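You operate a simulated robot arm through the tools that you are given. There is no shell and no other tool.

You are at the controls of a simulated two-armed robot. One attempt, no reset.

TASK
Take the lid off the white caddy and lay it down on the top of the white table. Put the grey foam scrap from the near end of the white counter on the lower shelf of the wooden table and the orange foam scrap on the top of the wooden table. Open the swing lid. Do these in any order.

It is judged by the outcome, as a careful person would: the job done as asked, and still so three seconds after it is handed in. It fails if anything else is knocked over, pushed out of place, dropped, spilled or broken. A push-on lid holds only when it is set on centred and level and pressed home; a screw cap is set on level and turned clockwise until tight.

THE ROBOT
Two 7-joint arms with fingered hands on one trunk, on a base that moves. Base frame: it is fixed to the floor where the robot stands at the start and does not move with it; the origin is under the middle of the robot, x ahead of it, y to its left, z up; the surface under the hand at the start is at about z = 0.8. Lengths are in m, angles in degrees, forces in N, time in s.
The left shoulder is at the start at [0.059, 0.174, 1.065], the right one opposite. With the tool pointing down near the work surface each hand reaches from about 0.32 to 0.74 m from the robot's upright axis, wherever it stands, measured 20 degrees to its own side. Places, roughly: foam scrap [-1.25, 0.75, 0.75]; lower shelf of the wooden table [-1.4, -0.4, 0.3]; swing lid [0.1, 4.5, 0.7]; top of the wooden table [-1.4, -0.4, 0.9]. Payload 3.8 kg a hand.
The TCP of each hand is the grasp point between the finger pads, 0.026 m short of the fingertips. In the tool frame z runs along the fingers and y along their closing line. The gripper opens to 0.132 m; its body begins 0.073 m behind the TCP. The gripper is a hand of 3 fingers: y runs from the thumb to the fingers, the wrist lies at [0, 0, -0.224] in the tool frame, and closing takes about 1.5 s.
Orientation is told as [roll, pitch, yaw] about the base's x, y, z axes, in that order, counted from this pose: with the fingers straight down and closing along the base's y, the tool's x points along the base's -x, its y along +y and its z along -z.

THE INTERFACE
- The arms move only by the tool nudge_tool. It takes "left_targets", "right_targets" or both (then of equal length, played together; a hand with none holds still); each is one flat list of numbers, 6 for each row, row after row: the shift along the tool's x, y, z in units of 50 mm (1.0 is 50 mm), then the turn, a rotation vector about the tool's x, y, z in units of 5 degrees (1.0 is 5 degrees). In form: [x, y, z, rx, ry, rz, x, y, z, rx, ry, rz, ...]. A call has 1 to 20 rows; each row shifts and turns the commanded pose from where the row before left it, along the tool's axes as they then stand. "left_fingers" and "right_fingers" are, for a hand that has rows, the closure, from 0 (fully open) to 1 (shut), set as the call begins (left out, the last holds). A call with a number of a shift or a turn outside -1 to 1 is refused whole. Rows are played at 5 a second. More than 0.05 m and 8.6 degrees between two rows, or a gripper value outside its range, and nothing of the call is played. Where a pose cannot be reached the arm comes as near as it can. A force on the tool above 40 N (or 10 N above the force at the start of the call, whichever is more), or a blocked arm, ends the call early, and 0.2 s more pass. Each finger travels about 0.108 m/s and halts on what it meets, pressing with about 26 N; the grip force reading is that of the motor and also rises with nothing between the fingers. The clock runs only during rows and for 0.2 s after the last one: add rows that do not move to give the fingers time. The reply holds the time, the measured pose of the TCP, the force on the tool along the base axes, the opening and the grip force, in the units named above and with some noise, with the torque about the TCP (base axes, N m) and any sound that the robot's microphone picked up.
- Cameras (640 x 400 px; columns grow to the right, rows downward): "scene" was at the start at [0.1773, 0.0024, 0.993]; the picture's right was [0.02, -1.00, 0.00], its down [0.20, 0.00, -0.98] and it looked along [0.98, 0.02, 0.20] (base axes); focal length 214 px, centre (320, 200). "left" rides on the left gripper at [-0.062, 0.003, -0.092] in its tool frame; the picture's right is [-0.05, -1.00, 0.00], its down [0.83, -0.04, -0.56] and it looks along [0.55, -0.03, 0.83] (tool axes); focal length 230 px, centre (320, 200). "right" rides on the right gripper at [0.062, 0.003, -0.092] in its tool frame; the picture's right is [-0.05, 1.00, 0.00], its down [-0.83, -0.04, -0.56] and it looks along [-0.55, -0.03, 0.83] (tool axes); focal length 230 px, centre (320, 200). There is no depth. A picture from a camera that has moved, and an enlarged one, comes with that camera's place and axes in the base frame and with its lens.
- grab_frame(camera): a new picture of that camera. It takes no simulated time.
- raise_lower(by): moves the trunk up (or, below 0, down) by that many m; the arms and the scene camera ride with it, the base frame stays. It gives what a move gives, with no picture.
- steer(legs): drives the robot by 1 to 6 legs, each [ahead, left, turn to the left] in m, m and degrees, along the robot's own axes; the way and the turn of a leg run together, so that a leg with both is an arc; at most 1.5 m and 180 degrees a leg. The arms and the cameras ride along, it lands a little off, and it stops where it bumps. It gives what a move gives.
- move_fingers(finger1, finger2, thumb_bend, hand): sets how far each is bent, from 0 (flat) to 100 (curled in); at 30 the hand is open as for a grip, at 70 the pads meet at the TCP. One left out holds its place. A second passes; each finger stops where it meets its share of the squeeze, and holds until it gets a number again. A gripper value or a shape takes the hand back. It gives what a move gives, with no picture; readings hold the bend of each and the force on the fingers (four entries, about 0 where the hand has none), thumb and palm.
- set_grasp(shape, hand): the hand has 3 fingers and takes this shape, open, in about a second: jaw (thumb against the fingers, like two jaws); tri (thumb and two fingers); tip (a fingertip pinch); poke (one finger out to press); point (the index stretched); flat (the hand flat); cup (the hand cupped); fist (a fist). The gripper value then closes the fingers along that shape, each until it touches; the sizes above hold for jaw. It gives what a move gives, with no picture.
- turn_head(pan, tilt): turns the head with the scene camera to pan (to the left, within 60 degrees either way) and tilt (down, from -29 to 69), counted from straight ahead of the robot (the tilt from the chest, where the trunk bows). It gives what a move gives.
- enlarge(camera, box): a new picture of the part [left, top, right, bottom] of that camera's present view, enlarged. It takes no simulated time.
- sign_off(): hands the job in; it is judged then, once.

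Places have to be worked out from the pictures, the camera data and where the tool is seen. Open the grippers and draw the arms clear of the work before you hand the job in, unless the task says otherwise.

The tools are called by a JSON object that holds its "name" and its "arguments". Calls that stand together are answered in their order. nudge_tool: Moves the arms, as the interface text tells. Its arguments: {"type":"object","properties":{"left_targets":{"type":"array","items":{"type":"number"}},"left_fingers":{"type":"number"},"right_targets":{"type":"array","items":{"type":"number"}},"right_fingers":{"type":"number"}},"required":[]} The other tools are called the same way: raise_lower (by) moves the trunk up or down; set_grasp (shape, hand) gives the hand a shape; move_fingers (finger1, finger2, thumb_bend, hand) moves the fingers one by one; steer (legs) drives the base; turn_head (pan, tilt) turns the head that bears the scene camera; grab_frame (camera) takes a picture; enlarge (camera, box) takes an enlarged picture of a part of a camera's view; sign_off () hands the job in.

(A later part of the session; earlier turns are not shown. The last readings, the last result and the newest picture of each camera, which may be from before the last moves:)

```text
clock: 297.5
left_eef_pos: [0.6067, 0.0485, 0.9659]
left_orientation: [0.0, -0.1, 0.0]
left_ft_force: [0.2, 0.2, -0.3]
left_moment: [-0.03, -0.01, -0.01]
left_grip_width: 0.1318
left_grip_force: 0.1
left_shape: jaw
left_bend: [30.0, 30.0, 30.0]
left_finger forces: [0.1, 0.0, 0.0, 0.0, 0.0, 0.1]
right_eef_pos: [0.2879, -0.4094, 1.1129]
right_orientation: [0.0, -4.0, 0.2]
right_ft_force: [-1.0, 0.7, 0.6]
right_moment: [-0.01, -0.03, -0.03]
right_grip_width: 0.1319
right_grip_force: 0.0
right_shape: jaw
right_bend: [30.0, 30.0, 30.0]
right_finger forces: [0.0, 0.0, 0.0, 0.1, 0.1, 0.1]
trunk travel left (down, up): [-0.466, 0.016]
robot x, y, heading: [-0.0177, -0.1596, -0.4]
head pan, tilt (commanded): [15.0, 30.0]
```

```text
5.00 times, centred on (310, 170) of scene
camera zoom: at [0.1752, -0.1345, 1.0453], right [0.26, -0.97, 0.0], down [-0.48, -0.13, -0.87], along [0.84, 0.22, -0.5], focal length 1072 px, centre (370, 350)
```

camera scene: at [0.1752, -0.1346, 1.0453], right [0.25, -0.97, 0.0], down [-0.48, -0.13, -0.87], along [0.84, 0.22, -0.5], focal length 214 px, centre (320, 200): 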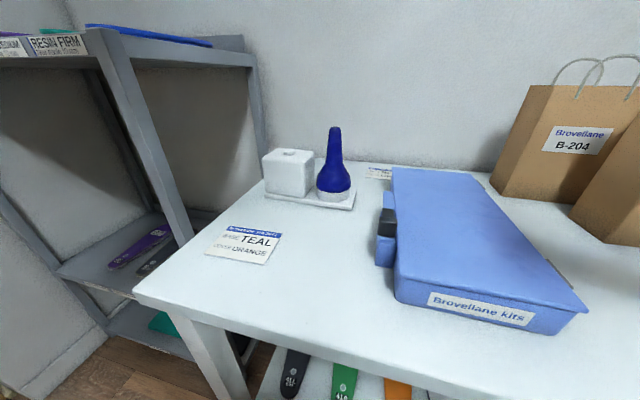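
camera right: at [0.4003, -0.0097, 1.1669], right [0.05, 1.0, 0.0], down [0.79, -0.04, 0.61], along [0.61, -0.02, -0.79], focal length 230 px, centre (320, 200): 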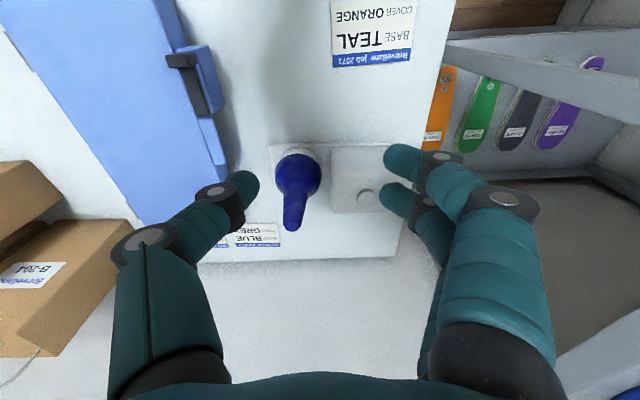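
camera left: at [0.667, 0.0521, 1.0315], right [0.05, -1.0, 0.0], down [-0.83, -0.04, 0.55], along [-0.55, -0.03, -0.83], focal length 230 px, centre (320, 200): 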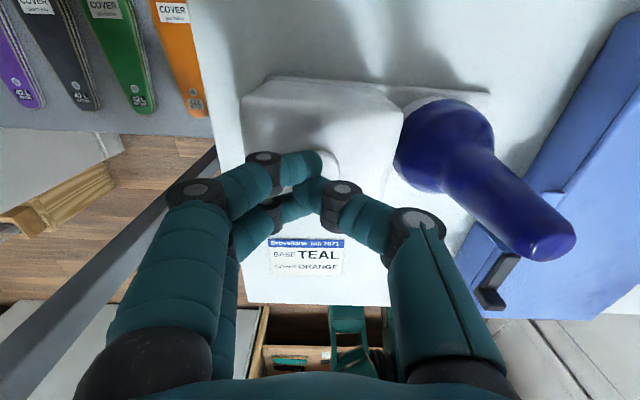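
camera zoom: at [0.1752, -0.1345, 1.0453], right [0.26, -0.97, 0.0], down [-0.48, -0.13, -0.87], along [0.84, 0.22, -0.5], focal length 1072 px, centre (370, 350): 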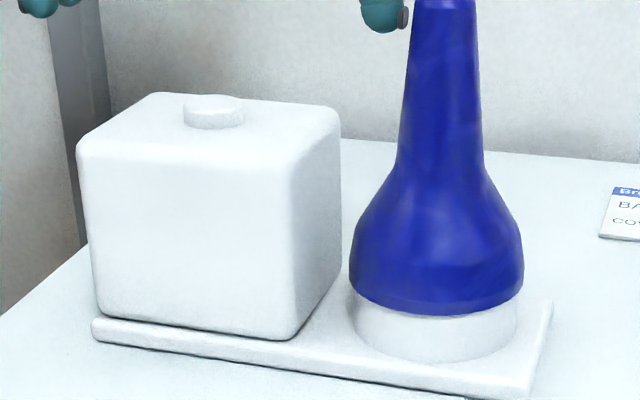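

Still no seam, but the knob is the natural handle. Keeping clear of the bottle, I raise the hand and try the "tip" pinch shape to see how its fingertips meet.

{"name": "nudge_tool", "arguments": {"left_targets": [0, 0.1, -0.8, 0, 0, 0, 0, 0, -0.8, 0, 0, 0], "left_fingers": 0.3}}

{"name": "set_grasp", "arguments": {"hand": "left", "shape": "tip"}}

{"name": "grab_frame", "arguments": {"camera": "left"}}

{"name": "enlarge", "arguments": {"camera": "scene", "box": [240, 40, 380, 150]}}

```text
clock: 298.1
left_eef_pos: [0.6072, 0.0536, 1.0461]
left_orientation: [0.1, -0.2, 0.0]
left_ft_force: [-0.2, 0.3, -0.2]
left_moment: [0.04, -0.01, -0.03]
left_grip_width: 0.0927
left_grip_force: 0.1
left_shape: jaw
left_bend: [67.0, 67.0, 64.0]
left_finger forces: [0.0, 0.0, 0.0, 0.1, 0.0, 0.1]
right_eef_pos: [0.2879, -0.4109, 1.1131]
right_orientation: [0.2, -4.2, 0.2]
right_ft_force: [-0.4, 0.8, -0.2]
right_moment: [-0.03, -0.03, 0.01]
right_grip_width: 0.132
right_grip_force: 0.0
right_shape: jaw
right_bend: [30.0, 30.0, 30.0]
right_finger forces: [0.0, 0.0, 0.0, 0.0, 0.1, 0.0]
trunk travel left (down, up): [-0.466, 0.016]
robot x, y, heading: [-0.0185, -0.1571, -0.3]
head pan, tilt (commanded): [15.0, 30.0]
```

```text
clock: 299.0
left_eef_pos: [0.6078, 0.0536, 1.045]
left_orientation: [0.1, -0.1, -0.1]
left_ft_force: [0.2, 1.3, -0.4]
left_moment: [-0.02, 0.0, 0.03]
left_grip_width: 0.132
left_grip_force: 0.0
left_shape: tip
left_bend: [30.0, 30.0, 30.0]
left_finger forces: [0.0, 0.0, 0.0, 0.0, 0.0, 0.0]
right_eef_pos: [0.2895, -0.4105, 1.1125]
right_orientation: [0.0, -4.0, 0.2]
right_ft_force: [0.1, 0.6, -0.3]
right_moment: [0.01, -0.01, 0.02]
right_grip_width: 0.1321
right_grip_force: 0.1
right_shape: jaw
right_bend: [30.0, 30.0, 30.0]
right_finger forces: [0.0, 0.0, 0.0, 0.0, 0.0, 0.0]
trunk travel left (down, up): [-0.466, 0.016]
robot x, y, heading: [-0.0191, -0.159, -0.2]
head pan, tilt (commanded): [15.0, 30.0]
```

```text
taken
camera left: at [0.6689, 0.0563, 1.1361], right [0.05, -1.0, 0.0], down [-0.83, -0.04, 0.55], along [-0.55, -0.03, -0.83], focal length 230 px, centre (320, 200)
```

left: 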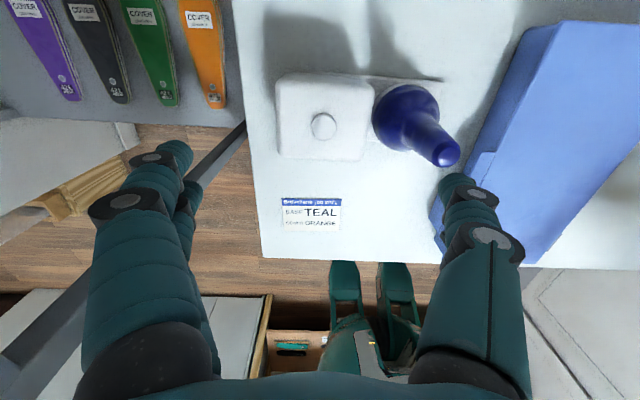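

```text
3.64 times, centred on (310, 95) of scene
camera zoom: at [0.1751, -0.1345, 1.0453], right [0.26, -0.97, 0.0], down [-0.48, -0.13, -0.87], along [0.84, 0.22, -0.5], focal length 780 px, centre (356, 582)
```

zoom: 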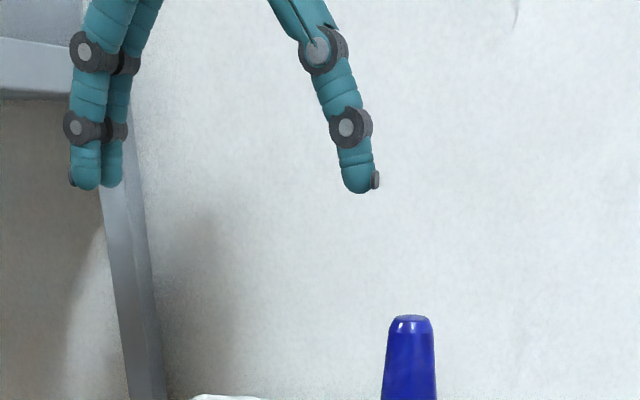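

I close the "tip" shape part-way in the air to see the fingertip geometry.

{"name": "nudge_tool", "arguments": {"left_targets": [0, 0, 0, 0, 0, 0, 0, 0, 0, 0, 0, 0, 0, 0, 0, 0, 0, 0, 0, 0, 0, 0, 0, 0, 0, 0, 0, 0, 0, 0], "left_fingers": 0.72}}

{"name": "grab_frame", "arguments": {"camera": "left"}}

{"name": "enlarge", "arguments": {"camera": "scene", "box": [240, 40, 380, 150]}}

```text
clock: 300.2
left_eef_pos: [0.6079, 0.0533, 1.0443]
left_orientation: [0.0, -0.1, 0.0]
left_ft_force: [0.3, -0.3, 0.4]
left_moment: [-0.01, 0.0, 0.01]
left_grip_width: 0.037
left_grip_force: 0.1
left_shape: tip
left_bend: [73.0, 73.0, 70.0]
left_finger forces: [0.0, 0.1, 0.0, 0.1, 0.0, 0.1]
right_eef_pos: [0.2881, -0.4114, 1.1134]
right_orientation: [0.0, -4.0, 0.2]
right_ft_force: [0.1, -0.3, 0.0]
right_moment: [-0.03, 0.01, -0.01]
right_grip_width: 0.1319
right_grip_force: 0.1
right_shape: jaw
right_bend: [30.0, 30.0, 30.0]
right_finger forces: [0.1, 0.0, 0.1, 0.1, 0.0, 0.0]
trunk travel left (down, up): [-0.466, 0.016]
robot x, y, heading: [-0.0177, -0.1552, -0.4]
head pan, tilt (commanded): [15.0, 30.0]
```

```text
taken
camera left: at [0.669, 0.0563, 1.1365], right [0.05, -1.0, 0.0], down [-0.83, -0.04, 0.55], along [-0.55, -0.03, -0.83], focal length 230 px, centre (320, 200)
```

left: 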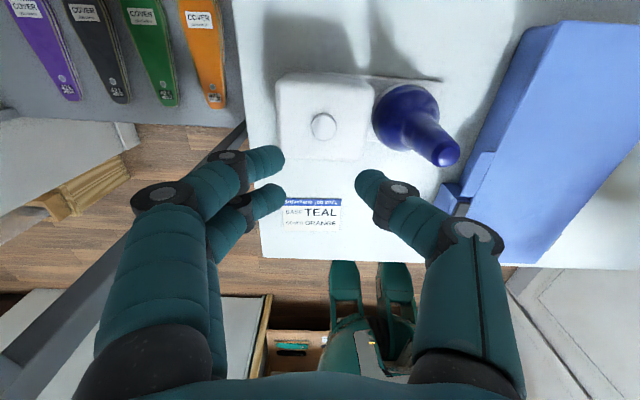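

```text
3.64 times, centred on (310, 95) of scene
camera zoom: at [0.1751, -0.1345, 1.0453], right [0.26, -0.97, 0.0], down [-0.48, -0.13, -0.87], along [0.84, 0.22, -0.5], focal length 780 px, centre (356, 582)
```

zoom: 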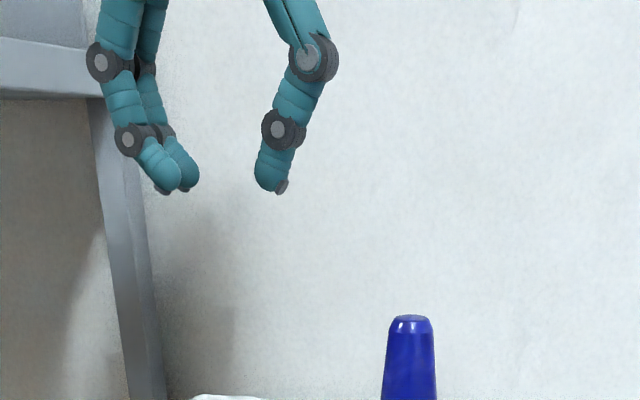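

The tips incline inwards in this mode. I try setting the fingers individually (bend 60) to see whether the fingertips stand straighter at a similar opening.

{"name": "move_fingers", "arguments": {"hand": "left", "finger1": 60, "finger2": 60, "thumb_bend": 60}}

{"name": "grab_frame", "arguments": {"camera": "left"}}

{"name": "enlarge", "arguments": {"camera": "scene", "box": [240, 40, 380, 150]}}

```text
clock: 301.2
left_eef_pos: [0.6082, 0.0513, 1.0435]
left_orientation: [0.0, -0.1, 0.0]
left_ft_force: [-0.3, 0.6, -0.2]
left_moment: [-0.02, 0.03, -0.01]
left_grip_width: 0.0347
left_grip_force: 0.0
left_shape: fingers
left_bend: [60.0, 60.0, 60.0]
left_finger forces: [0.1, 0.0, 0.1, 0.0, 0.0, 0.0]
right_eef_pos: [0.2889, -0.4094, 1.1129]
right_orientation: [-0.1, -4.0, 0.2]
right_ft_force: [-0.2, 0.3, -0.4]
right_moment: [-0.03, -0.02, -0.02]
right_grip_width: 0.1319
right_grip_force: 0.1
right_shape: jaw
right_bend: [30.0, 30.0, 30.0]
right_finger forces: [0.0, 0.0, 0.1, 0.0, 0.0, 0.1]
trunk travel left (down, up): [-0.466, 0.016]
robot x, y, heading: [-0.0189, -0.1597, -0.5]
head pan, tilt (commanded): [15.0, 30.0]
```

```text
taken
camera left: at [0.669, 0.0563, 1.1364], right [0.05, -1.0, 0.0], down [-0.83, -0.04, 0.55], along [-0.55, -0.03, -0.83], focal length 230 px, centre (320, 200)
```

left: 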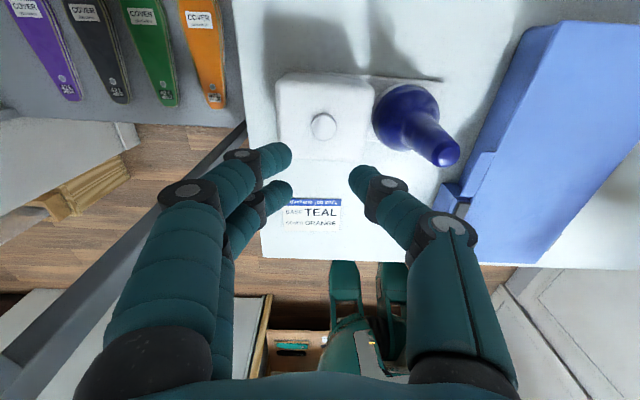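

```text
3.64 times, centred on (310, 95) of scene
camera zoom: at [0.1751, -0.1345, 1.0453], right [0.26, -0.97, 0.0], down [-0.48, -0.13, -0.87], along [0.84, 0.22, -0.5], focal length 780 px, centre (356, 582)
```

zoom: 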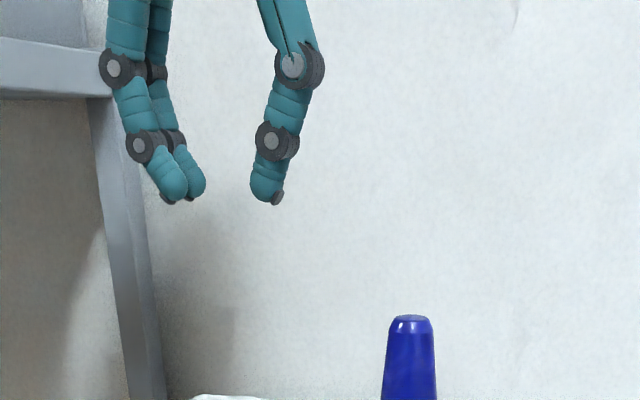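

This stance is straighter with tips ~7 mm lower. I reopen slightly (bend 57), realign over the knob and descend in small steps.

{"name": "move_fingers", "arguments": {"hand": "left", "finger1": 57, "finger2": 57, "thumb_bend": 57}}

{"name": "nudge_tool", "arguments": {"left_targets": [0.02, -0.08, 0.7, 0, 0, 0, 0, 0, 0.7, 0, 0, 0, 0, 0, 0.5, 0, 0, 0]}}

{"name": "enlarge", "arguments": {"camera": "scene", "box": [250, 90, 370, 190]}}

{"name": "enlarge", "arguments": {"camera": "left", "box": [210, 80, 430, 260]}}

```text
clock: 302.2
left_eef_pos: [0.6076, 0.0531, 1.0441]
left_orientation: [0.0, -0.2, 0.0]
left_ft_force: [0.0, 0.5, -0.4]
left_moment: [0.01, 0.01, -0.02]
left_grip_width: 0.0472
left_grip_force: 0.1
left_shape: fingers
left_bend: [56.0, 56.0, 56.0]
left_finger forces: [0.1, 0.0, 0.0, 0.0, 0.1, 0.0]
right_eef_pos: [0.2886, -0.4091, 1.1124]
right_orientation: [-0.1, -4.0, 0.2]
right_ft_force: [0.1, -1.1, -0.2]
right_moment: [0.06, 0.0, 0.0]
right_grip_width: 0.132
right_grip_force: 0.1
right_shape: jaw
right_bend: [30.0, 30.0, 30.0]
right_finger forces: [0.1, 0.0, 0.1, 0.0, 0.0, 0.1]
trunk travel left (down, up): [-0.466, 0.016]
robot x, y, heading: [-0.0187, -0.1617, -0.4]
head pan, tilt (commanded): [15.0, 30.0]
```

```text
clock: 303.0
left_eef_pos: [0.6047, 0.0514, 0.9509]
left_orientation: [0.0, -0.2, 0.0]
left_ft_force: [0.0, -0.4, -0.3]
left_moment: [0.0, 0.01, -0.01]
left_grip_width: 0.047
left_grip_force: 0.0
left_shape: fingers
left_bend: [56.0, 56.0, 56.0]
left_finger forces: [0.0, 0.1, 0.1, 0.0, 0.1, 0.0]
right_eef_pos: [0.289, -0.41, 1.1132]
right_orientation: [-0.1, -4.0, 0.2]
right_ft_force: [-0.6, -0.3, 0.4]
right_moment: [-0.01, -0.02, 0.02]
right_grip_width: 0.132
right_grip_force: 0.0
right_shape: jaw
right_bend: [30.0, 30.0, 30.0]
right_finger forces: [0.1, 0.0, 0.0, 0.0, 0.0, 0.0]
trunk travel left (down, up): [-0.466, 0.016]
robot x, y, heading: [-0.0221, -0.1578, -0.3]
head pan, tilt (commanded): [15.0, 30.0]
```

```text
4.00 times, centred on (310, 140) of scene
camera zoom: at [0.1753, -0.1345, 1.0452], right [0.26, -0.97, 0.0], down [-0.48, -0.13, -0.87], along [0.84, 0.22, -0.5], focal length 858 px, centre (360, 440)
```

zoom: 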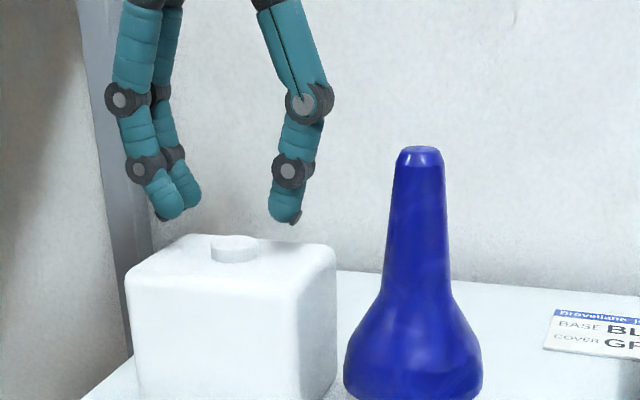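

```text
2.22 times, centred on (320, 170) of left
camera zoom: at [0.6659, 0.0541, 1.0418], right [0.05, -1.0, 0.0], down [-0.83, -0.04, 0.55], along [-0.55, -0.03, -0.83], focal length 511 px, centre (320, 267)
```

zoom: 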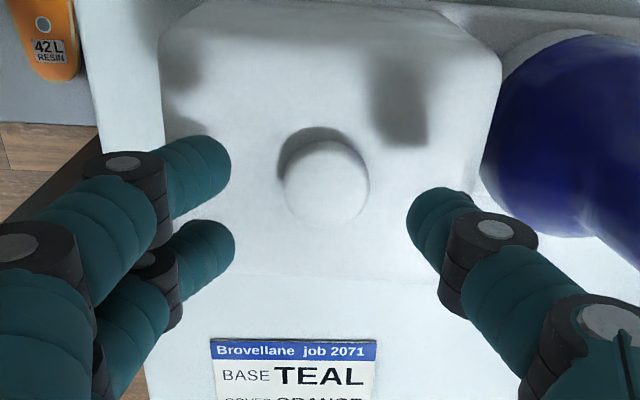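

I continue down 15 mm, then in 2 mm steps to touch the lid.

{"name": "nudge_tool", "arguments": {"left_targets": [-0.04, -0.04, 0.3, 0, 0, 0, 0, 0, 0.05, 0, 0, 0, 0, 0, 0, 0, 0, 0]}}

{"name": "nudge_tool", "arguments": {"left_targets": [0, 0, 0.05, 0, 0, 0, 0, 0, 0, 0, 0, 0]}}

{"name": "nudge_tool", "arguments": {"left_targets": [0, 0, 0.05, 0, 0, 0, 0, 0, 0, 0, 0, 0]}}

```text
clock: 303.8
left_eef_pos: [0.6072, 0.047, 0.9322]
left_orientation: [0.0, -0.1, 0.0]
left_ft_force: [0.2, 0.1, 1.0]
left_moment: [-0.02, 0.01, 0.01]
left_grip_width: 0.0472
left_grip_force: 0.1
left_shape: fingers
left_bend: [56.0, 56.0, 56.0]
left_finger forces: [0.0, 0.0, 0.1, 0.0, 0.0, 0.1]
right_eef_pos: [0.288, -0.4101, 1.1127]
right_orientation: [0.1, -4.0, 0.1]
right_ft_force: [0.7, -0.6, 0.0]
right_moment: [-0.02, 0.01, 0.03]
right_grip_width: 0.1317
right_grip_force: 0.0
right_shape: jaw
right_bend: [30.0, 30.0, 30.0]
right_finger forces: [0.1, 0.1, 0.0, 0.1, 0.0, 0.0]
trunk travel left (down, up): [-0.466, 0.016]
robot x, y, heading: [-0.0167, -0.1582, -0.2]
head pan, tilt (commanded): [15.0, 30.0]
```

```text
clock: 304.4
left_eef_pos: [0.6069, 0.0461, 0.9313]
left_orientation: [0.0, -0.2, 0.0]
left_ft_force: [0.7, -0.3, 3.1]
left_moment: [-0.09, 0.0, -0.04]
left_grip_width: 0.047
left_grip_force: 1.7
left_shape: fingers
left_bend: [56.0, 56.0, 56.0]
left_finger forces: [0.1, 1.0, 0.0, 0.0, 3.1, 0.1]
right_eef_pos: [0.288, -0.4105, 1.1132]
right_orientation: [0.1, -4.1, 0.2]
right_ft_force: [0.3, 1.2, 0.8]
right_moment: [-0.02, -0.01, 0.02]
right_grip_width: 0.1318
right_grip_force: 0.0
right_shape: jaw
right_bend: [30.0, 30.0, 30.0]
right_finger forces: [0.0, 0.0, 0.1, 0.0, 0.0, 0.1]
trunk travel left (down, up): [-0.466, 0.016]
robot x, y, heading: [-0.0138, -0.1585, -0.1]
head pan, tilt (commanded): [15.0, 30.0]
```

```text
clock: 305.0
left_eef_pos: [0.6074, 0.0478, 0.9295]
left_orientation: [0.0, -0.4, 0.1]
left_ft_force: [-0.4, -0.5, 17.1]
left_moment: [-0.04, 0.06, -0.06]
left_grip_width: 0.0472
left_grip_force: 8.1
left_shape: fingers
left_bend: [56.0, 57.0, 56.0]
left_finger forces: [2.5, 5.1, 0.0, 0.0, 8.8, 0.1]
right_eef_pos: [0.2883, -0.4107, 1.1129]
right_orientation: [0.1, -4.2, 0.3]
right_ft_force: [0.0, 0.8, -0.4]
right_moment: [-0.01, 0.01, 0.02]
right_grip_width: 0.132
right_grip_force: 0.0
right_shape: jaw
right_bend: [30.0, 30.0, 30.0]
right_finger forces: [0.0, 0.1, 0.0, 0.0, 0.1, 0.0]
trunk travel left (down, up): [-0.466, 0.016]
robot x, y, heading: [-0.0211, -0.1554, -0.4]
head pan, tilt (commanded): [15.0, 30.0]
```

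Contact at TCP ≈0.931. I ease up ~3 mm and close the fingers individually onto the knob.

{"name": "nudge_tool", "arguments": {"left_targets": [0, 0, -0.08, 0, 0, 0, 0, 0, 0, 0, 0, 0]}}

{"name": "move_fingers", "arguments": {"hand": "left", "finger1": 72, "finger2": 72, "thumb_bend": 72}}

{"name": "enlarge", "arguments": {"camera": "scene", "box": [250, 90, 370, 190]}}

{"name": "enlarge", "arguments": {"camera": "left", "box": [210, 80, 430, 260]}}

```text
clock: 305.6
left_eef_pos: [0.6083, 0.0481, 0.931]
left_orientation: [-0.1, 0.0, 0.1]
left_ft_force: [-0.3, -1.1, 3.5]
left_moment: [-0.1, 0.05, -0.02]
left_grip_width: 0.0474
left_grip_force: 2.8
left_shape: fingers
left_bend: [56.0, 56.0, 56.0]
left_finger forces: [0.5, 0.4, 0.0, 0.1, 3.7, 0.0]
right_eef_pos: [0.2884, -0.4105, 1.1122]
right_orientation: [0.0, -4.0, 0.3]
right_ft_force: [1.0, -1.0, -0.1]
right_moment: [-0.03, -0.01, 0.02]
right_grip_width: 0.132
right_grip_force: 0.1
right_shape: jaw
right_bend: [30.0, 30.0, 30.0]
right_finger forces: [0.0, 0.0, 0.0, 0.0, 0.0, 0.0]
trunk travel left (down, up): [-0.466, 0.016]
robot x, y, heading: [-0.0187, -0.1566, -0.1]
head pan, tilt (commanded): [15.0, 30.0]
```

```text
clock: 306.6
left_eef_pos: [0.6084, 0.0477, 0.9316]
left_orientation: [-0.1, -0.1, -0.1]
left_ft_force: [-1.8, 1.8, 3.8]
left_moment: [0.08, 0.03, 0.02]
left_grip_width: 0.0038
left_grip_force: 6.4
left_shape: fingers
left_bend: [72.0, 70.0, 70.0]
left_finger forces: [0.1, 7.6, 0.0, 0.1, 4.9, 0.1]
right_eef_pos: [0.2882, -0.4105, 1.1126]
right_orientation: [0.0, -4.1, 0.3]
right_ft_force: [0.9, -0.4, 0.6]
right_moment: [0.05, 0.02, 0.04]
right_grip_width: 0.1319
right_grip_force: 0.1
right_shape: jaw
right_bend: [30.0, 30.0, 30.0]
right_finger forces: [0.1, 0.0, 0.1, 0.0, 0.0, 0.0]
trunk travel left (down, up): [-0.466, 0.016]
robot x, y, heading: [-0.021, -0.1579, -0.4]
head pan, tilt (commanded): [15.0, 30.0]
```

```text
4.00 times, centred on (310, 140) of scene
camera zoom: at [0.1748, -0.1343, 1.0454], right [0.26, -0.97, 0.0], down [-0.48, -0.13, -0.87], along [0.84, 0.22, -0.5], focal length 858 px, centre (360, 440)
```

zoom: 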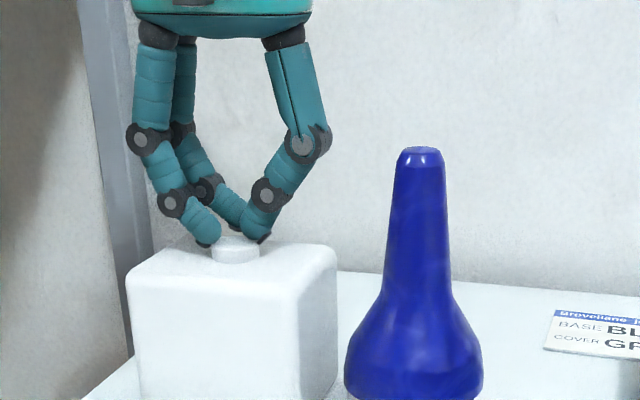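

```text
2.22 times, centred on (320, 170) of left
camera zoom: at [0.6689, 0.0514, 1.0242], right [0.05, -1.0, 0.0], down [-0.83, -0.04, 0.55], along [-0.55, -0.03, -0.83], focal length 511 px, centre (320, 267)
```

zoom: 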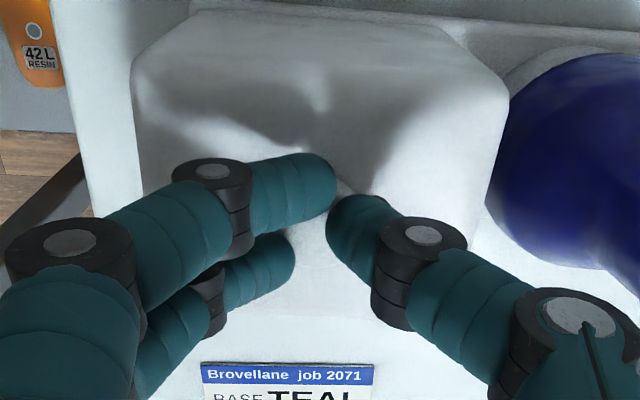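

The fingertips are too thick for the low knob. I'll instead grip the lid by its upper sides, closing along x (box ≈0.08 m deep in x, 0.565–0.645), which also avoids the bottle. I raise the hand and yaw it by 90°.

{"name": "nudge_tool", "arguments": {"left_targets": [0, 0, -0.5, 0, 0, 0, 0, 0, -0.9, 0, 0, 0, 0, 0.1, -0.95, 0, 0, 0, 0, 0, -0.5, 0, 0, 0], "left_fingers": 0.4}}

{"name": "set_grasp", "arguments": {"hand": "left", "shape": "jaw"}}

{"name": "nudge_tool", "arguments": {"left_targets": [0, 0, 0, 0, 0, -1, 0, 0, 0, 0, 0, -1, 0, 0, 0, 0, 0, -1, 0, 0, 0, 0, 0, -1, 0, 0, 0, 0, 0, -1, 0, 0, 0, 0, 0, -1, 0, 0, 0, 0, 0, -1, 0, 0, 0, 0, 0, -1, 0, 0, 0, 0, 0, -1], "left_fingers": 0}}

{"name": "grab_frame", "arguments": {"camera": "left"}}

```text
clock: 307.6
left_eef_pos: [0.6056, 0.0532, 1.0751]
left_orientation: [0.0, -0.1, 0.0]
left_ft_force: [0.1, 0.2, 0.5]
left_moment: [-0.01, -0.03, -0.01]
left_grip_width: 0.0788
left_grip_force: 0.0
left_shape: tip
left_bend: [71.0, 71.0, 71.0]
left_finger forces: [0.0, 0.0, 0.0, 0.0, 0.0, 0.2]
right_eef_pos: [0.2889, -0.4088, 1.1131]
right_orientation: [0.0, -4.1, 0.2]
right_ft_force: [0.1, -0.3, -0.6]
right_moment: [-0.01, 0.01, 0.0]
right_grip_width: 0.1318
right_grip_force: 0.0
right_shape: jaw
right_bend: [30.0, 30.0, 30.0]
right_finger forces: [0.1, 0.0, 0.1, 0.1, 0.0, 0.1]
trunk travel left (down, up): [-0.466, 0.016]
robot x, y, heading: [-0.0189, -0.1589, -0.2]
head pan, tilt (commanded): [15.0, 30.0]
```

```text
clock: 308.5
left_eef_pos: [0.6067, 0.0514, 1.074]
left_orientation: [0.0, -0.2, 0.0]
left_ft_force: [0.0, -0.1, -0.2]
left_moment: [-0.01, 0.02, -0.01]
left_grip_width: 0.132
left_grip_force: 0.2
left_shape: jaw
left_bend: [30.0, 30.0, 30.0]
left_finger forces: [0.0, 0.0, 0.0, 0.0, 0.0, 0.1]
right_eef_pos: [0.2893, -0.4091, 1.1134]
right_orientation: [0.1, -4.0, 0.3]
right_ft_force: [-0.4, -0.9, -0.5]
right_moment: [-0.02, -0.02, 0.0]
right_grip_width: 0.1318
right_grip_force: 0.1
right_shape: jaw
right_bend: [30.0, 30.0, 30.0]
right_finger forces: [0.0, 0.0, 0.0, 0.1, 0.0, 0.1]
trunk travel left (down, up): [-0.466, 0.016]
robot x, y, heading: [-0.016, -0.157, 0.0]
head pan, tilt (commanded): [15.0, 30.0]
```

```text
clock: 310.5
left_eef_pos: [0.6059, 0.0528, 1.0752]
left_orientation: [-0.1, -0.1, 45.2]
left_ft_force: [0.5, -0.2, -0.5]
left_moment: [-0.01, -0.02, 0.02]
left_grip_width: 0.1321
left_grip_force: 0.1
left_shape: jaw
left_bend: [30.0, 30.0, 30.0]
left_finger forces: [0.0, 0.0, 0.0, 0.0, 0.0, 0.1]
right_eef_pos: [0.2896, -0.4099, 1.1123]
right_orientation: [0.0, -4.0, 0.3]
right_ft_force: [-0.2, -0.7, -0.2]
right_moment: [0.01, -0.02, -0.01]
right_grip_width: 0.1318
right_grip_force: 0.0
right_shape: jaw
right_bend: [30.0, 30.0, 30.0]
right_finger forces: [0.0, 0.0, 0.1, 0.0, 0.0, 0.0]
trunk travel left (down, up): [-0.466, 0.016]
robot x, y, heading: [-0.0232, -0.1542, -0.2]
head pan, tilt (commanded): [15.0, 30.0]
```

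```text
taken
camera left: at [0.6478, 0.0985, 1.1667], right [0.74, -0.67, 0.0], down [-0.56, -0.62, 0.55], along [-0.37, -0.41, -0.83], focal length 230 px, centre (320, 200)
```

left: 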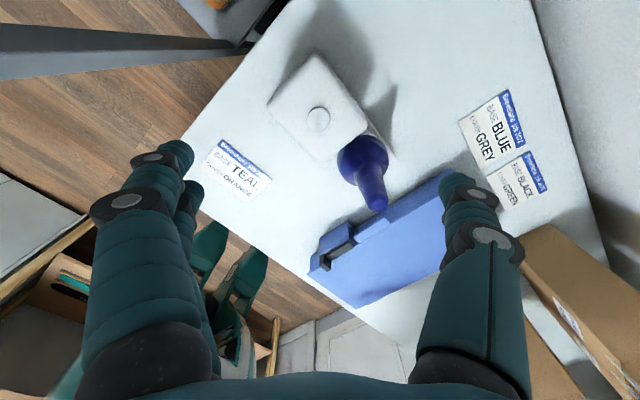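

Halfway works. I yaw the remaining 45°.

{"name": "nudge_tool", "arguments": {"left_targets": [0, 0, 0, 0, 0, -1, 0, 0, 0, 0, 0, -1, 0, 0, 0, 0, 0, -1, 0, 0, 0, 0, 0, -1, 0, 0, 0, 0, 0, -1, 0, 0, 0, 0, 0, -1, 0, 0, 0, 0, 0, -1, 0, 0, 0, 0, 0, -1, 0, 0, 0, 0, 0, -1], "left_fingers": 0}}

{"name": "grab_frame", "arguments": {"camera": "left"}}

{"name": "grab_frame", "arguments": {"camera": "scene"}}

```text
clock: 312.5
left_eef_pos: [0.6074, 0.0519, 1.0737]
left_orientation: [-0.1, 0.0, 90.1]
left_ft_force: [0.0, 0.7, -0.3]
left_moment: [0.01, -0.03, 0.0]
left_grip_width: 0.1319
left_grip_force: 0.0
left_shape: jaw
left_bend: [30.0, 30.0, 30.0]
left_finger forces: [0.0, 0.0, 0.0, 0.1, 0.0, 0.1]
right_eef_pos: [0.2875, -0.41, 1.1128]
right_orientation: [0.0, -4.0, 0.2]
right_ft_force: [-0.6, 0.1, -0.2]
right_moment: [0.0, 0.0, -0.03]
right_grip_width: 0.132
right_grip_force: 0.1
right_shape: jaw
right_bend: [30.0, 30.0, 30.0]
right_finger forces: [0.0, 0.0, 0.0, 0.0, 0.0, 0.1]
trunk travel left (down, up): [-0.466, 0.016]
robot x, y, heading: [-0.0208, -0.1573, -0.4]
head pan, tilt (commanded): [15.0, 30.0]
```

```text
taken
camera left: at [0.6038, 0.1143, 1.1656], right [1.0, 0.05, 0.0], down [0.04, -0.83, 0.56], along [0.03, -0.55, -0.83], focal length 230 px, centre (320, 200)
```

left: 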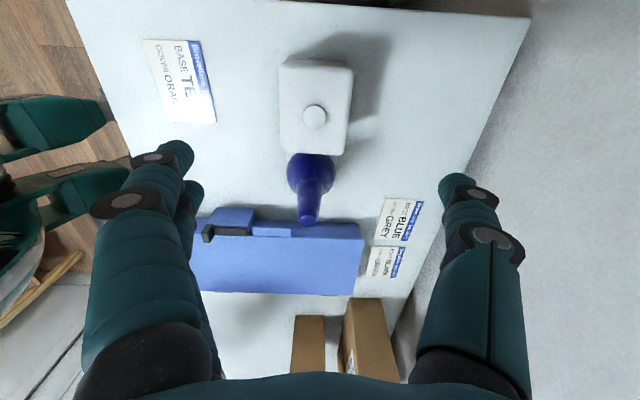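

```text
taken
camera scene: at [0.1751, -0.1345, 1.0453], right [0.26, -0.97, 0.0], down [-0.48, -0.13, -0.87], along [0.84, 0.22, -0.5], focal length 214 px, centre (320, 200)
```

scene: 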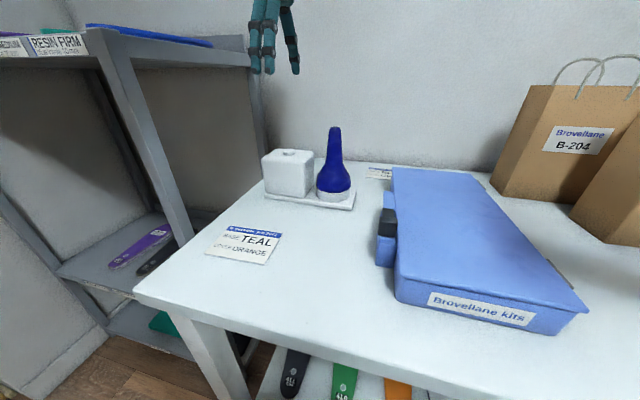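

Yawed 90° cleanly. I descend to z≈0.935 straddling the box front-to-back and check.

{"name": "nudge_tool", "arguments": {"left_targets": [0.08, 0.04, 0.9, 0, 0, 0, 0, 0, 0.9, 0, 0, 0, 0, 0, 0.9, 0, 0, 0], "left_fingers": 0}}

{"name": "enlarge", "arguments": {"camera": "left", "box": [140, 40, 520, 280]}}

{"name": "enlarge", "arguments": {"camera": "scene", "box": [240, 80, 380, 210]}}

```text
clock: 313.3
left_eef_pos: [0.6066, 0.0513, 0.938]
left_orientation: [0.0, 0.0, 89.9]
left_ft_force: [0.2, -0.5, -0.8]
left_moment: [0.0, 0.02, 0.0]
left_grip_width: 0.132
left_grip_force: 0.1
left_shape: jaw
left_bend: [30.0, 30.0, 30.0]
left_finger forces: [0.0, 0.0, 0.0, 0.0, 0.1, 0.0]
right_eef_pos: [0.2904, -0.4095, 1.112]
right_orientation: [0.1, -4.0, 0.3]
right_ft_force: [-0.3, -1.0, -0.3]
right_moment: [0.0, 0.03, -0.04]
right_grip_width: 0.1317
right_grip_force: 0.0
right_shape: jaw
right_bend: [30.0, 30.0, 30.0]
right_finger forces: [0.0, 0.0, 0.0, 0.1, 0.1, 0.0]
trunk travel left (down, up): [-0.466, 0.016]
robot x, y, heading: [-0.0195, -0.1563, 0.1]
head pan, tilt (commanded): [15.0, 30.0]
```

```text
1.67 times, centred on (330, 160) of left
camera zoom: at [0.6036, 0.1122, 1.0296], right [1.0, 0.05, 0.0], down [0.04, -0.83, 0.56], along [0.03, -0.55, -0.83], focal length 384 px, centre (303, 267)
```

zoom: 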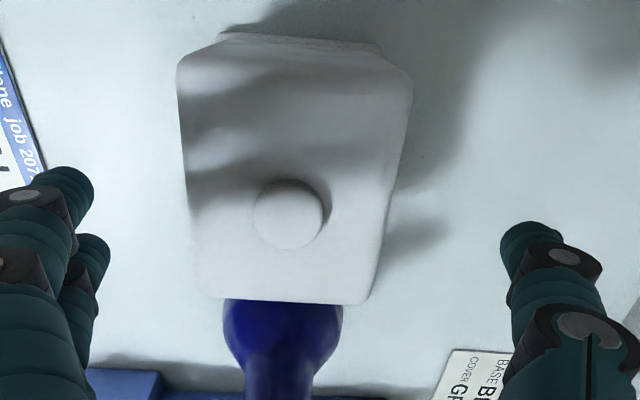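

```text
3.08 times, centred on (310, 145) of scene
camera zoom: at [0.1756, -0.1343, 1.0451], right [0.26, -0.97, 0.0], down [-0.48, -0.13, -0.87], along [0.84, 0.22, -0.5], focal length 660 px, centre (351, 369)
```

zoom: 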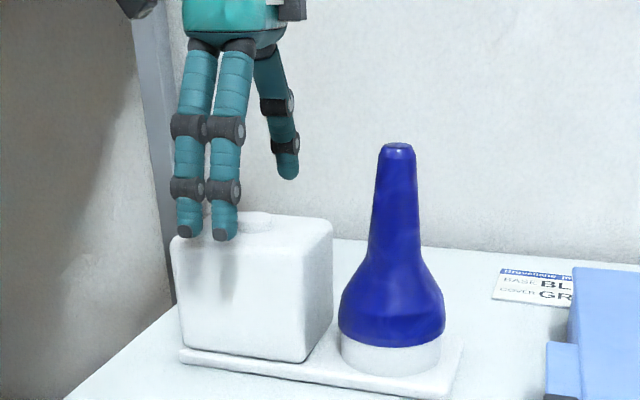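

No seam visible, but the straddle is good. I descend to z≈0.91 (tips ≈1.5 cm below the top edge) and close gently on the upper sides.

{"name": "nudge_tool", "arguments": {"left_targets": [0.05, 0.02, 0.3, 0, 0, 0, 0, 0, 0.26, 0, 0, 0], "left_fingers": 0}}

{"name": "nudge_tool", "arguments": {"left_targets": [0, 0, 0, 0, 0, 0, 0, 0, 0, 0, 0, 0, 0, 0, 0, 0, 0, 0, 0, 0, 0, 0, 0, 0, 0, 0, 0, 0, 0, 0, 0, 0, 0, 0, 0, 0], "left_fingers": 1}}

{"name": "enlarge", "arguments": {"camera": "left", "box": [140, 40, 520, 280]}}

{"name": "enlarge", "arguments": {"camera": "scene", "box": [240, 80, 380, 210]}}

```text
clock: 313.9
left_eef_pos: [0.6075, 0.0481, 0.9109]
left_orientation: [-0.1, 0.0, 89.9]
left_ft_force: [0.1, 0.5, 0.0]
left_moment: [-0.01, 0.0, -0.01]
left_grip_width: 0.1319
left_grip_force: 0.0
left_shape: jaw
left_bend: [30.0, 30.0, 30.0]
left_finger forces: [0.0, 0.0, 0.0, 0.1, 0.1, 0.0]
right_eef_pos: [0.2886, -0.4097, 1.1116]
right_orientation: [0.0, -4.0, 0.2]
right_ft_force: [0.2, 0.0, 0.1]
right_moment: [0.03, -0.01, -0.02]
right_grip_width: 0.1317
right_grip_force: 0.1
right_shape: jaw
right_bend: [30.0, 30.0, 30.0]
right_finger forces: [0.0, 0.0, 0.1, 0.1, 0.0, 0.1]
trunk travel left (down, up): [-0.466, 0.016]
robot x, y, heading: [-0.0215, -0.1589, -0.2]
head pan, tilt (commanded): [15.0, 30.0]
```

```text
clock: 315.3
left_eef_pos: [0.6048, 0.0483, 0.9106]
left_orientation: [-0.1, 0.0, 90.0]
left_ft_force: [-0.9, 0.0, -0.6]
left_moment: [-0.02, 0.0, -0.07]
left_grip_width: 0.0737
left_grip_force: 26.5
left_shape: jaw
left_bend: [71.0, 71.0, 70.0]
left_finger forces: [11.8, 12.0, 0.0, 0.0, 23.3, 0.0]
right_eef_pos: [0.2896, -0.4103, 1.1128]
right_orientation: [0.0, -3.9, 0.2]
right_ft_force: [0.5, 0.2, 0.1]
right_moment: [-0.02, 0.0, 0.02]
right_grip_width: 0.1319
right_grip_force: 0.0
right_shape: jaw
right_bend: [30.0, 30.0, 30.0]
right_finger forces: [0.1, 0.0, 0.0, 0.0, 0.0, 0.0]
trunk travel left (down, up): [-0.466, 0.016]
robot x, y, heading: [-0.0171, -0.158, -0.1]
head pan, tilt (commanded): [15.0, 30.0]
```

```text
1.67 times, centred on (330, 160) of left
camera zoom: at [0.602, 0.1092, 1.0025], right [1.0, 0.05, 0.0], down [0.04, -0.83, 0.56], along [0.03, -0.55, -0.83], focal length 384 px, centre (303, 267)
```

zoom: 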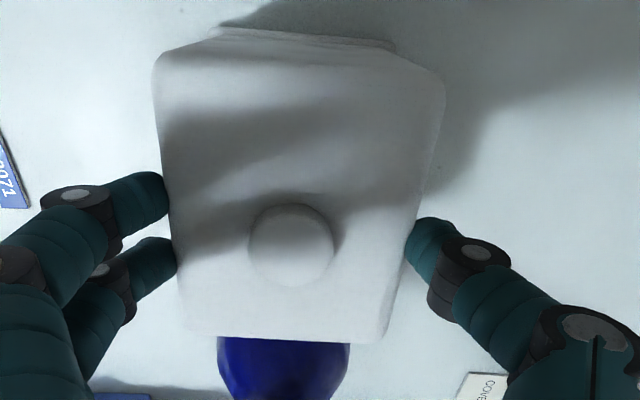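

```text
3.08 times, centred on (310, 145) of scene
camera zoom: at [0.1752, -0.1344, 1.0453], right [0.26, -0.97, 0.0], down [-0.48, -0.13, -0.87], along [0.84, 0.22, -0.5], focal length 660 px, centre (351, 369)
```

zoom: 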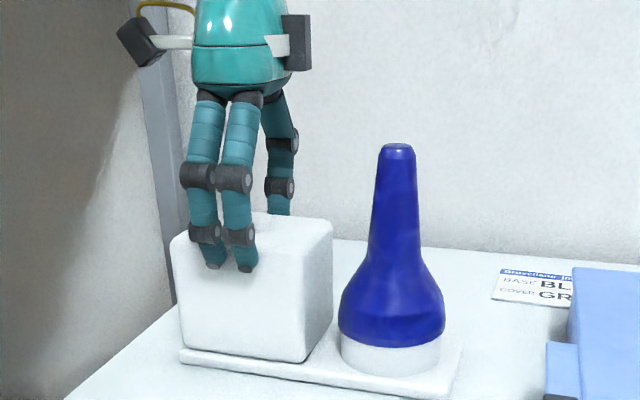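

Gripped evenly on the upper sides (74 mm). I lift 6 mm and look whether a lid separates.

{"name": "nudge_tool", "arguments": {"left_targets": [0, 0, -0.06, 0, 0, 0, 0, 0, -0.06, 0, 0, 0, 0, 0, 0, 0, 0, 0], "left_fingers": 1}}

{"name": "enlarge", "arguments": {"camera": "scene", "box": [240, 110, 380, 210]}}

{"name": "enlarge", "arguments": {"camera": "left", "box": [140, 40, 520, 280]}}

```text
clock: 316.1
left_eef_pos: [0.6039, 0.0477, 0.9149]
left_orientation: [0.0, 0.0, 90.1]
left_ft_force: [-1.0, -0.4, -6.3]
left_moment: [0.05, 0.01, 0.02]
left_grip_width: 0.074
left_grip_force: 25.6
left_shape: jaw
left_bend: [71.0, 71.0, 70.0]
left_finger forces: [11.8, 12.4, 0.1, 0.1, 24.2, 0.0]
right_eef_pos: [0.2898, -0.411, 1.1126]
right_orientation: [0.0, -3.9, 0.2]
right_ft_force: [0.3, -0.4, 0.5]
right_moment: [-0.02, -0.02, 0.0]
right_grip_width: 0.132
right_grip_force: 0.1
right_shape: jaw
right_bend: [30.0, 30.0, 30.0]
right_finger forces: [0.0, 0.0, 0.0, 0.0, 0.0, 0.0]
trunk travel left (down, up): [-0.466, 0.016]
robot x, y, heading: [-0.0185, -0.1586, -0.2]
head pan, tilt (commanded): [15.0, 30.0]
```

```text
4.00 times, centred on (310, 160) of scene
camera zoom: at [0.1756, -0.1343, 1.0451], right [0.26, -0.97, 0.0], down [-0.48, -0.13, -0.87], along [0.84, 0.22, -0.5], focal length 858 px, centre (360, 360)
```

zoom: 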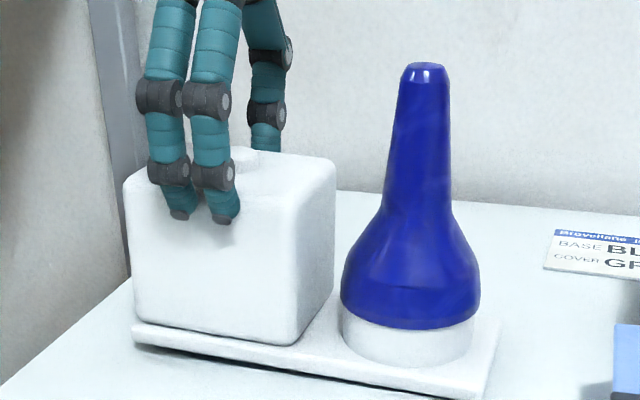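

```text
1.67 times, centred on (330, 160) of left
camera zoom: at [0.6014, 0.1088, 1.0079], right [1.0, 0.05, 0.0], down [0.04, -0.83, 0.56], along [0.03, -0.55, -0.83], focal length 384 px, centre (303, 267)
```

zoom: 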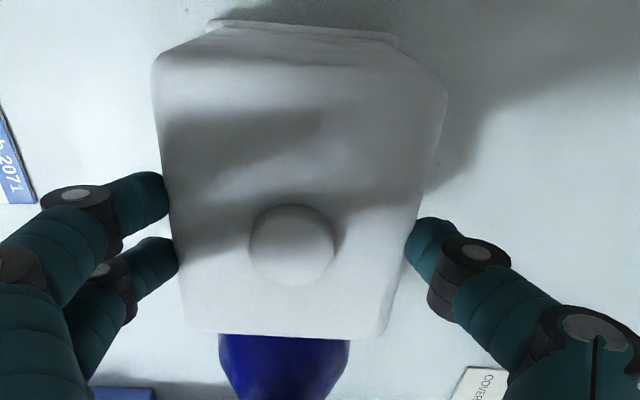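

6 N of load appears and the whole tray seems to be rising with the box rather than a lid separating. I lower it back right away.

{"name": "nudge_tool", "arguments": {"left_targets": [0, 0, 0.06, 0, 0, 0, 0, 0, 0.06, 0, 0, 0, 0, 0, 0, 0, 0, 0], "left_fingers": 1}}

{"name": "enlarge", "arguments": {"camera": "scene", "box": [240, 110, 380, 210]}}

```text
clock: 316.9
left_eef_pos: [0.6043, 0.0477, 0.9103]
left_orientation: [-0.1, 0.0, 90.0]
left_ft_force: [1.2, 0.6, -4.2]
left_moment: [0.01, 0.01, 0.01]
left_grip_width: 0.0738
left_grip_force: 25.9
left_shape: jaw
left_bend: [71.0, 71.0, 70.0]
left_finger forces: [11.9, 12.1, 0.0, 0.0, 24.3, 0.0]
right_eef_pos: [0.2893, -0.4097, 1.1127]
right_orientation: [0.0, -4.0, 0.2]
right_ft_force: [-0.7, 0.2, -0.2]
right_moment: [0.02, 0.01, 0.01]
right_grip_width: 0.132
right_grip_force: 0.1
right_shape: jaw
right_bend: [30.0, 30.0, 30.0]
right_finger forces: [0.1, 0.0, 0.0, 0.0, 0.0, 0.0]
trunk travel left (down, up): [-0.466, 0.016]
robot x, y, heading: [-0.0185, -0.1599, -0.4]
head pan, tilt (commanded): [15.0, 30.0]
```

```text
4.00 times, centred on (310, 160) of scene
camera zoom: at [0.1755, -0.1343, 1.0453], right [0.26, -0.97, 0.0], down [-0.48, -0.13, -0.87], along [0.84, 0.22, -0.5], focal length 858 px, centre (360, 360)
```

zoom: 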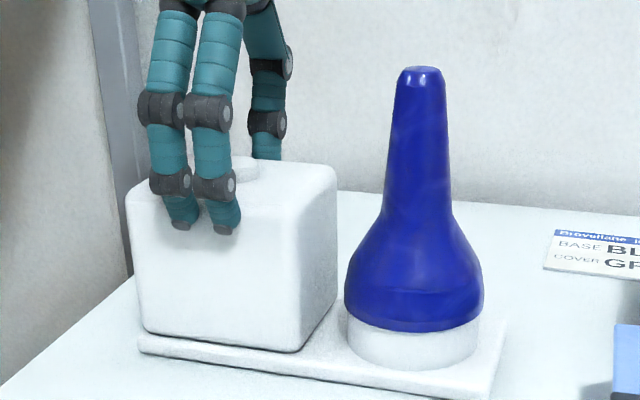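

The caddy (tray + box) is one body, so the lid must be a thin top piece or the knobbed cap. I release, and zoom strongly on the box's upper edge to find the seam.

{"name": "nudge_tool", "arguments": {"left_targets": [0, 0, 0, 0, 0, 0, 0, 0, 0, 0, 0, 0, 0, 0, 0, 0, 0, 0, 0, 0, 0, 0, 0, 0, 0, 0, 0, 0, 0, 0], "left_fingers": 0}}

{"name": "enlarge", "arguments": {"camera": "left", "box": [220, 40, 420, 130]}}

{"name": "enlarge", "arguments": {"camera": "left", "box": [270, 140, 370, 230]}}

{"name": "enlarge", "arguments": {"camera": "scene", "box": [260, 140, 340, 205]}}

```text
clock: 318.1
left_eef_pos: [0.6048, 0.0472, 0.9109]
left_orientation: [-0.1, 0.0, 90.1]
left_ft_force: [0.0, 0.4, -0.1]
left_moment: [0.01, -0.01, 0.0]
left_grip_width: 0.1318
left_grip_force: 0.0
left_shape: jaw
left_bend: [30.0, 30.0, 30.0]
left_finger forces: [0.1, 0.1, 0.0, 0.1, 0.1, 0.0]
right_eef_pos: [0.2883, -0.4095, 1.113]
right_orientation: [-0.1, -4.1, 0.2]
right_ft_force: [0.0, 0.6, -0.2]
right_moment: [-0.01, 0.01, 0.02]
right_grip_width: 0.1318
right_grip_force: 0.0
right_shape: jaw
right_bend: [30.0, 30.0, 30.0]
right_finger forces: [0.1, 0.1, 0.0, 0.1, 0.1, 0.0]
trunk travel left (down, up): [-0.466, 0.016]
robot x, y, heading: [-0.0165, -0.1566, -0.2]
head pan, tilt (commanded): [15.0, 30.0]
```

```text
3.20 times, centred on (320, 85) of left
camera zoom: at [0.6009, 0.1086, 1.0028], right [1.0, 0.05, 0.0], down [0.04, -0.83, 0.56], along [0.03, -0.55, -0.83], focal length 736 px, centre (320, 568)
```

zoom: 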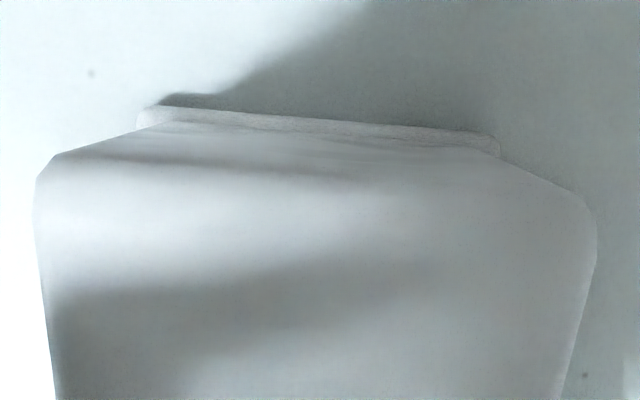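

```text
4.44 times, centred on (320, 185) of left
camera zoom: at [0.6009, 0.1086, 1.0028], right [1.0, 0.05, 0.0], down [0.04, -0.83, 0.56], along [0.03, -0.55, -0.83], focal length 1022 px, centre (320, 267)
```

zoom: 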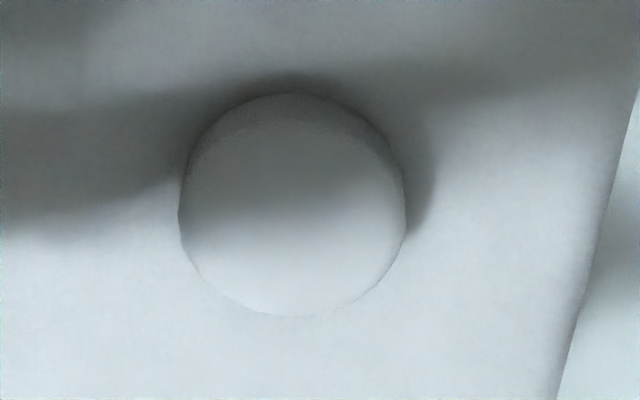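

```text
6.15 times, centred on (300, 172) of scene
camera zoom: at [0.1751, -0.1345, 1.0453], right [0.26, -0.97, 0.0], down [-0.48, -0.13, -0.87], along [0.84, 0.22, -0.5], focal length 1320 px, centre (443, 369)
```

zoom: 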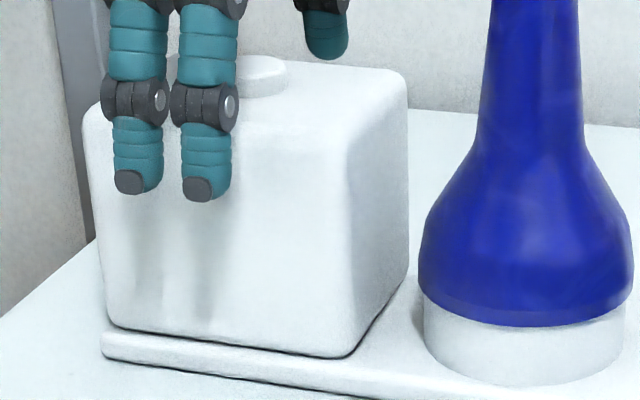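

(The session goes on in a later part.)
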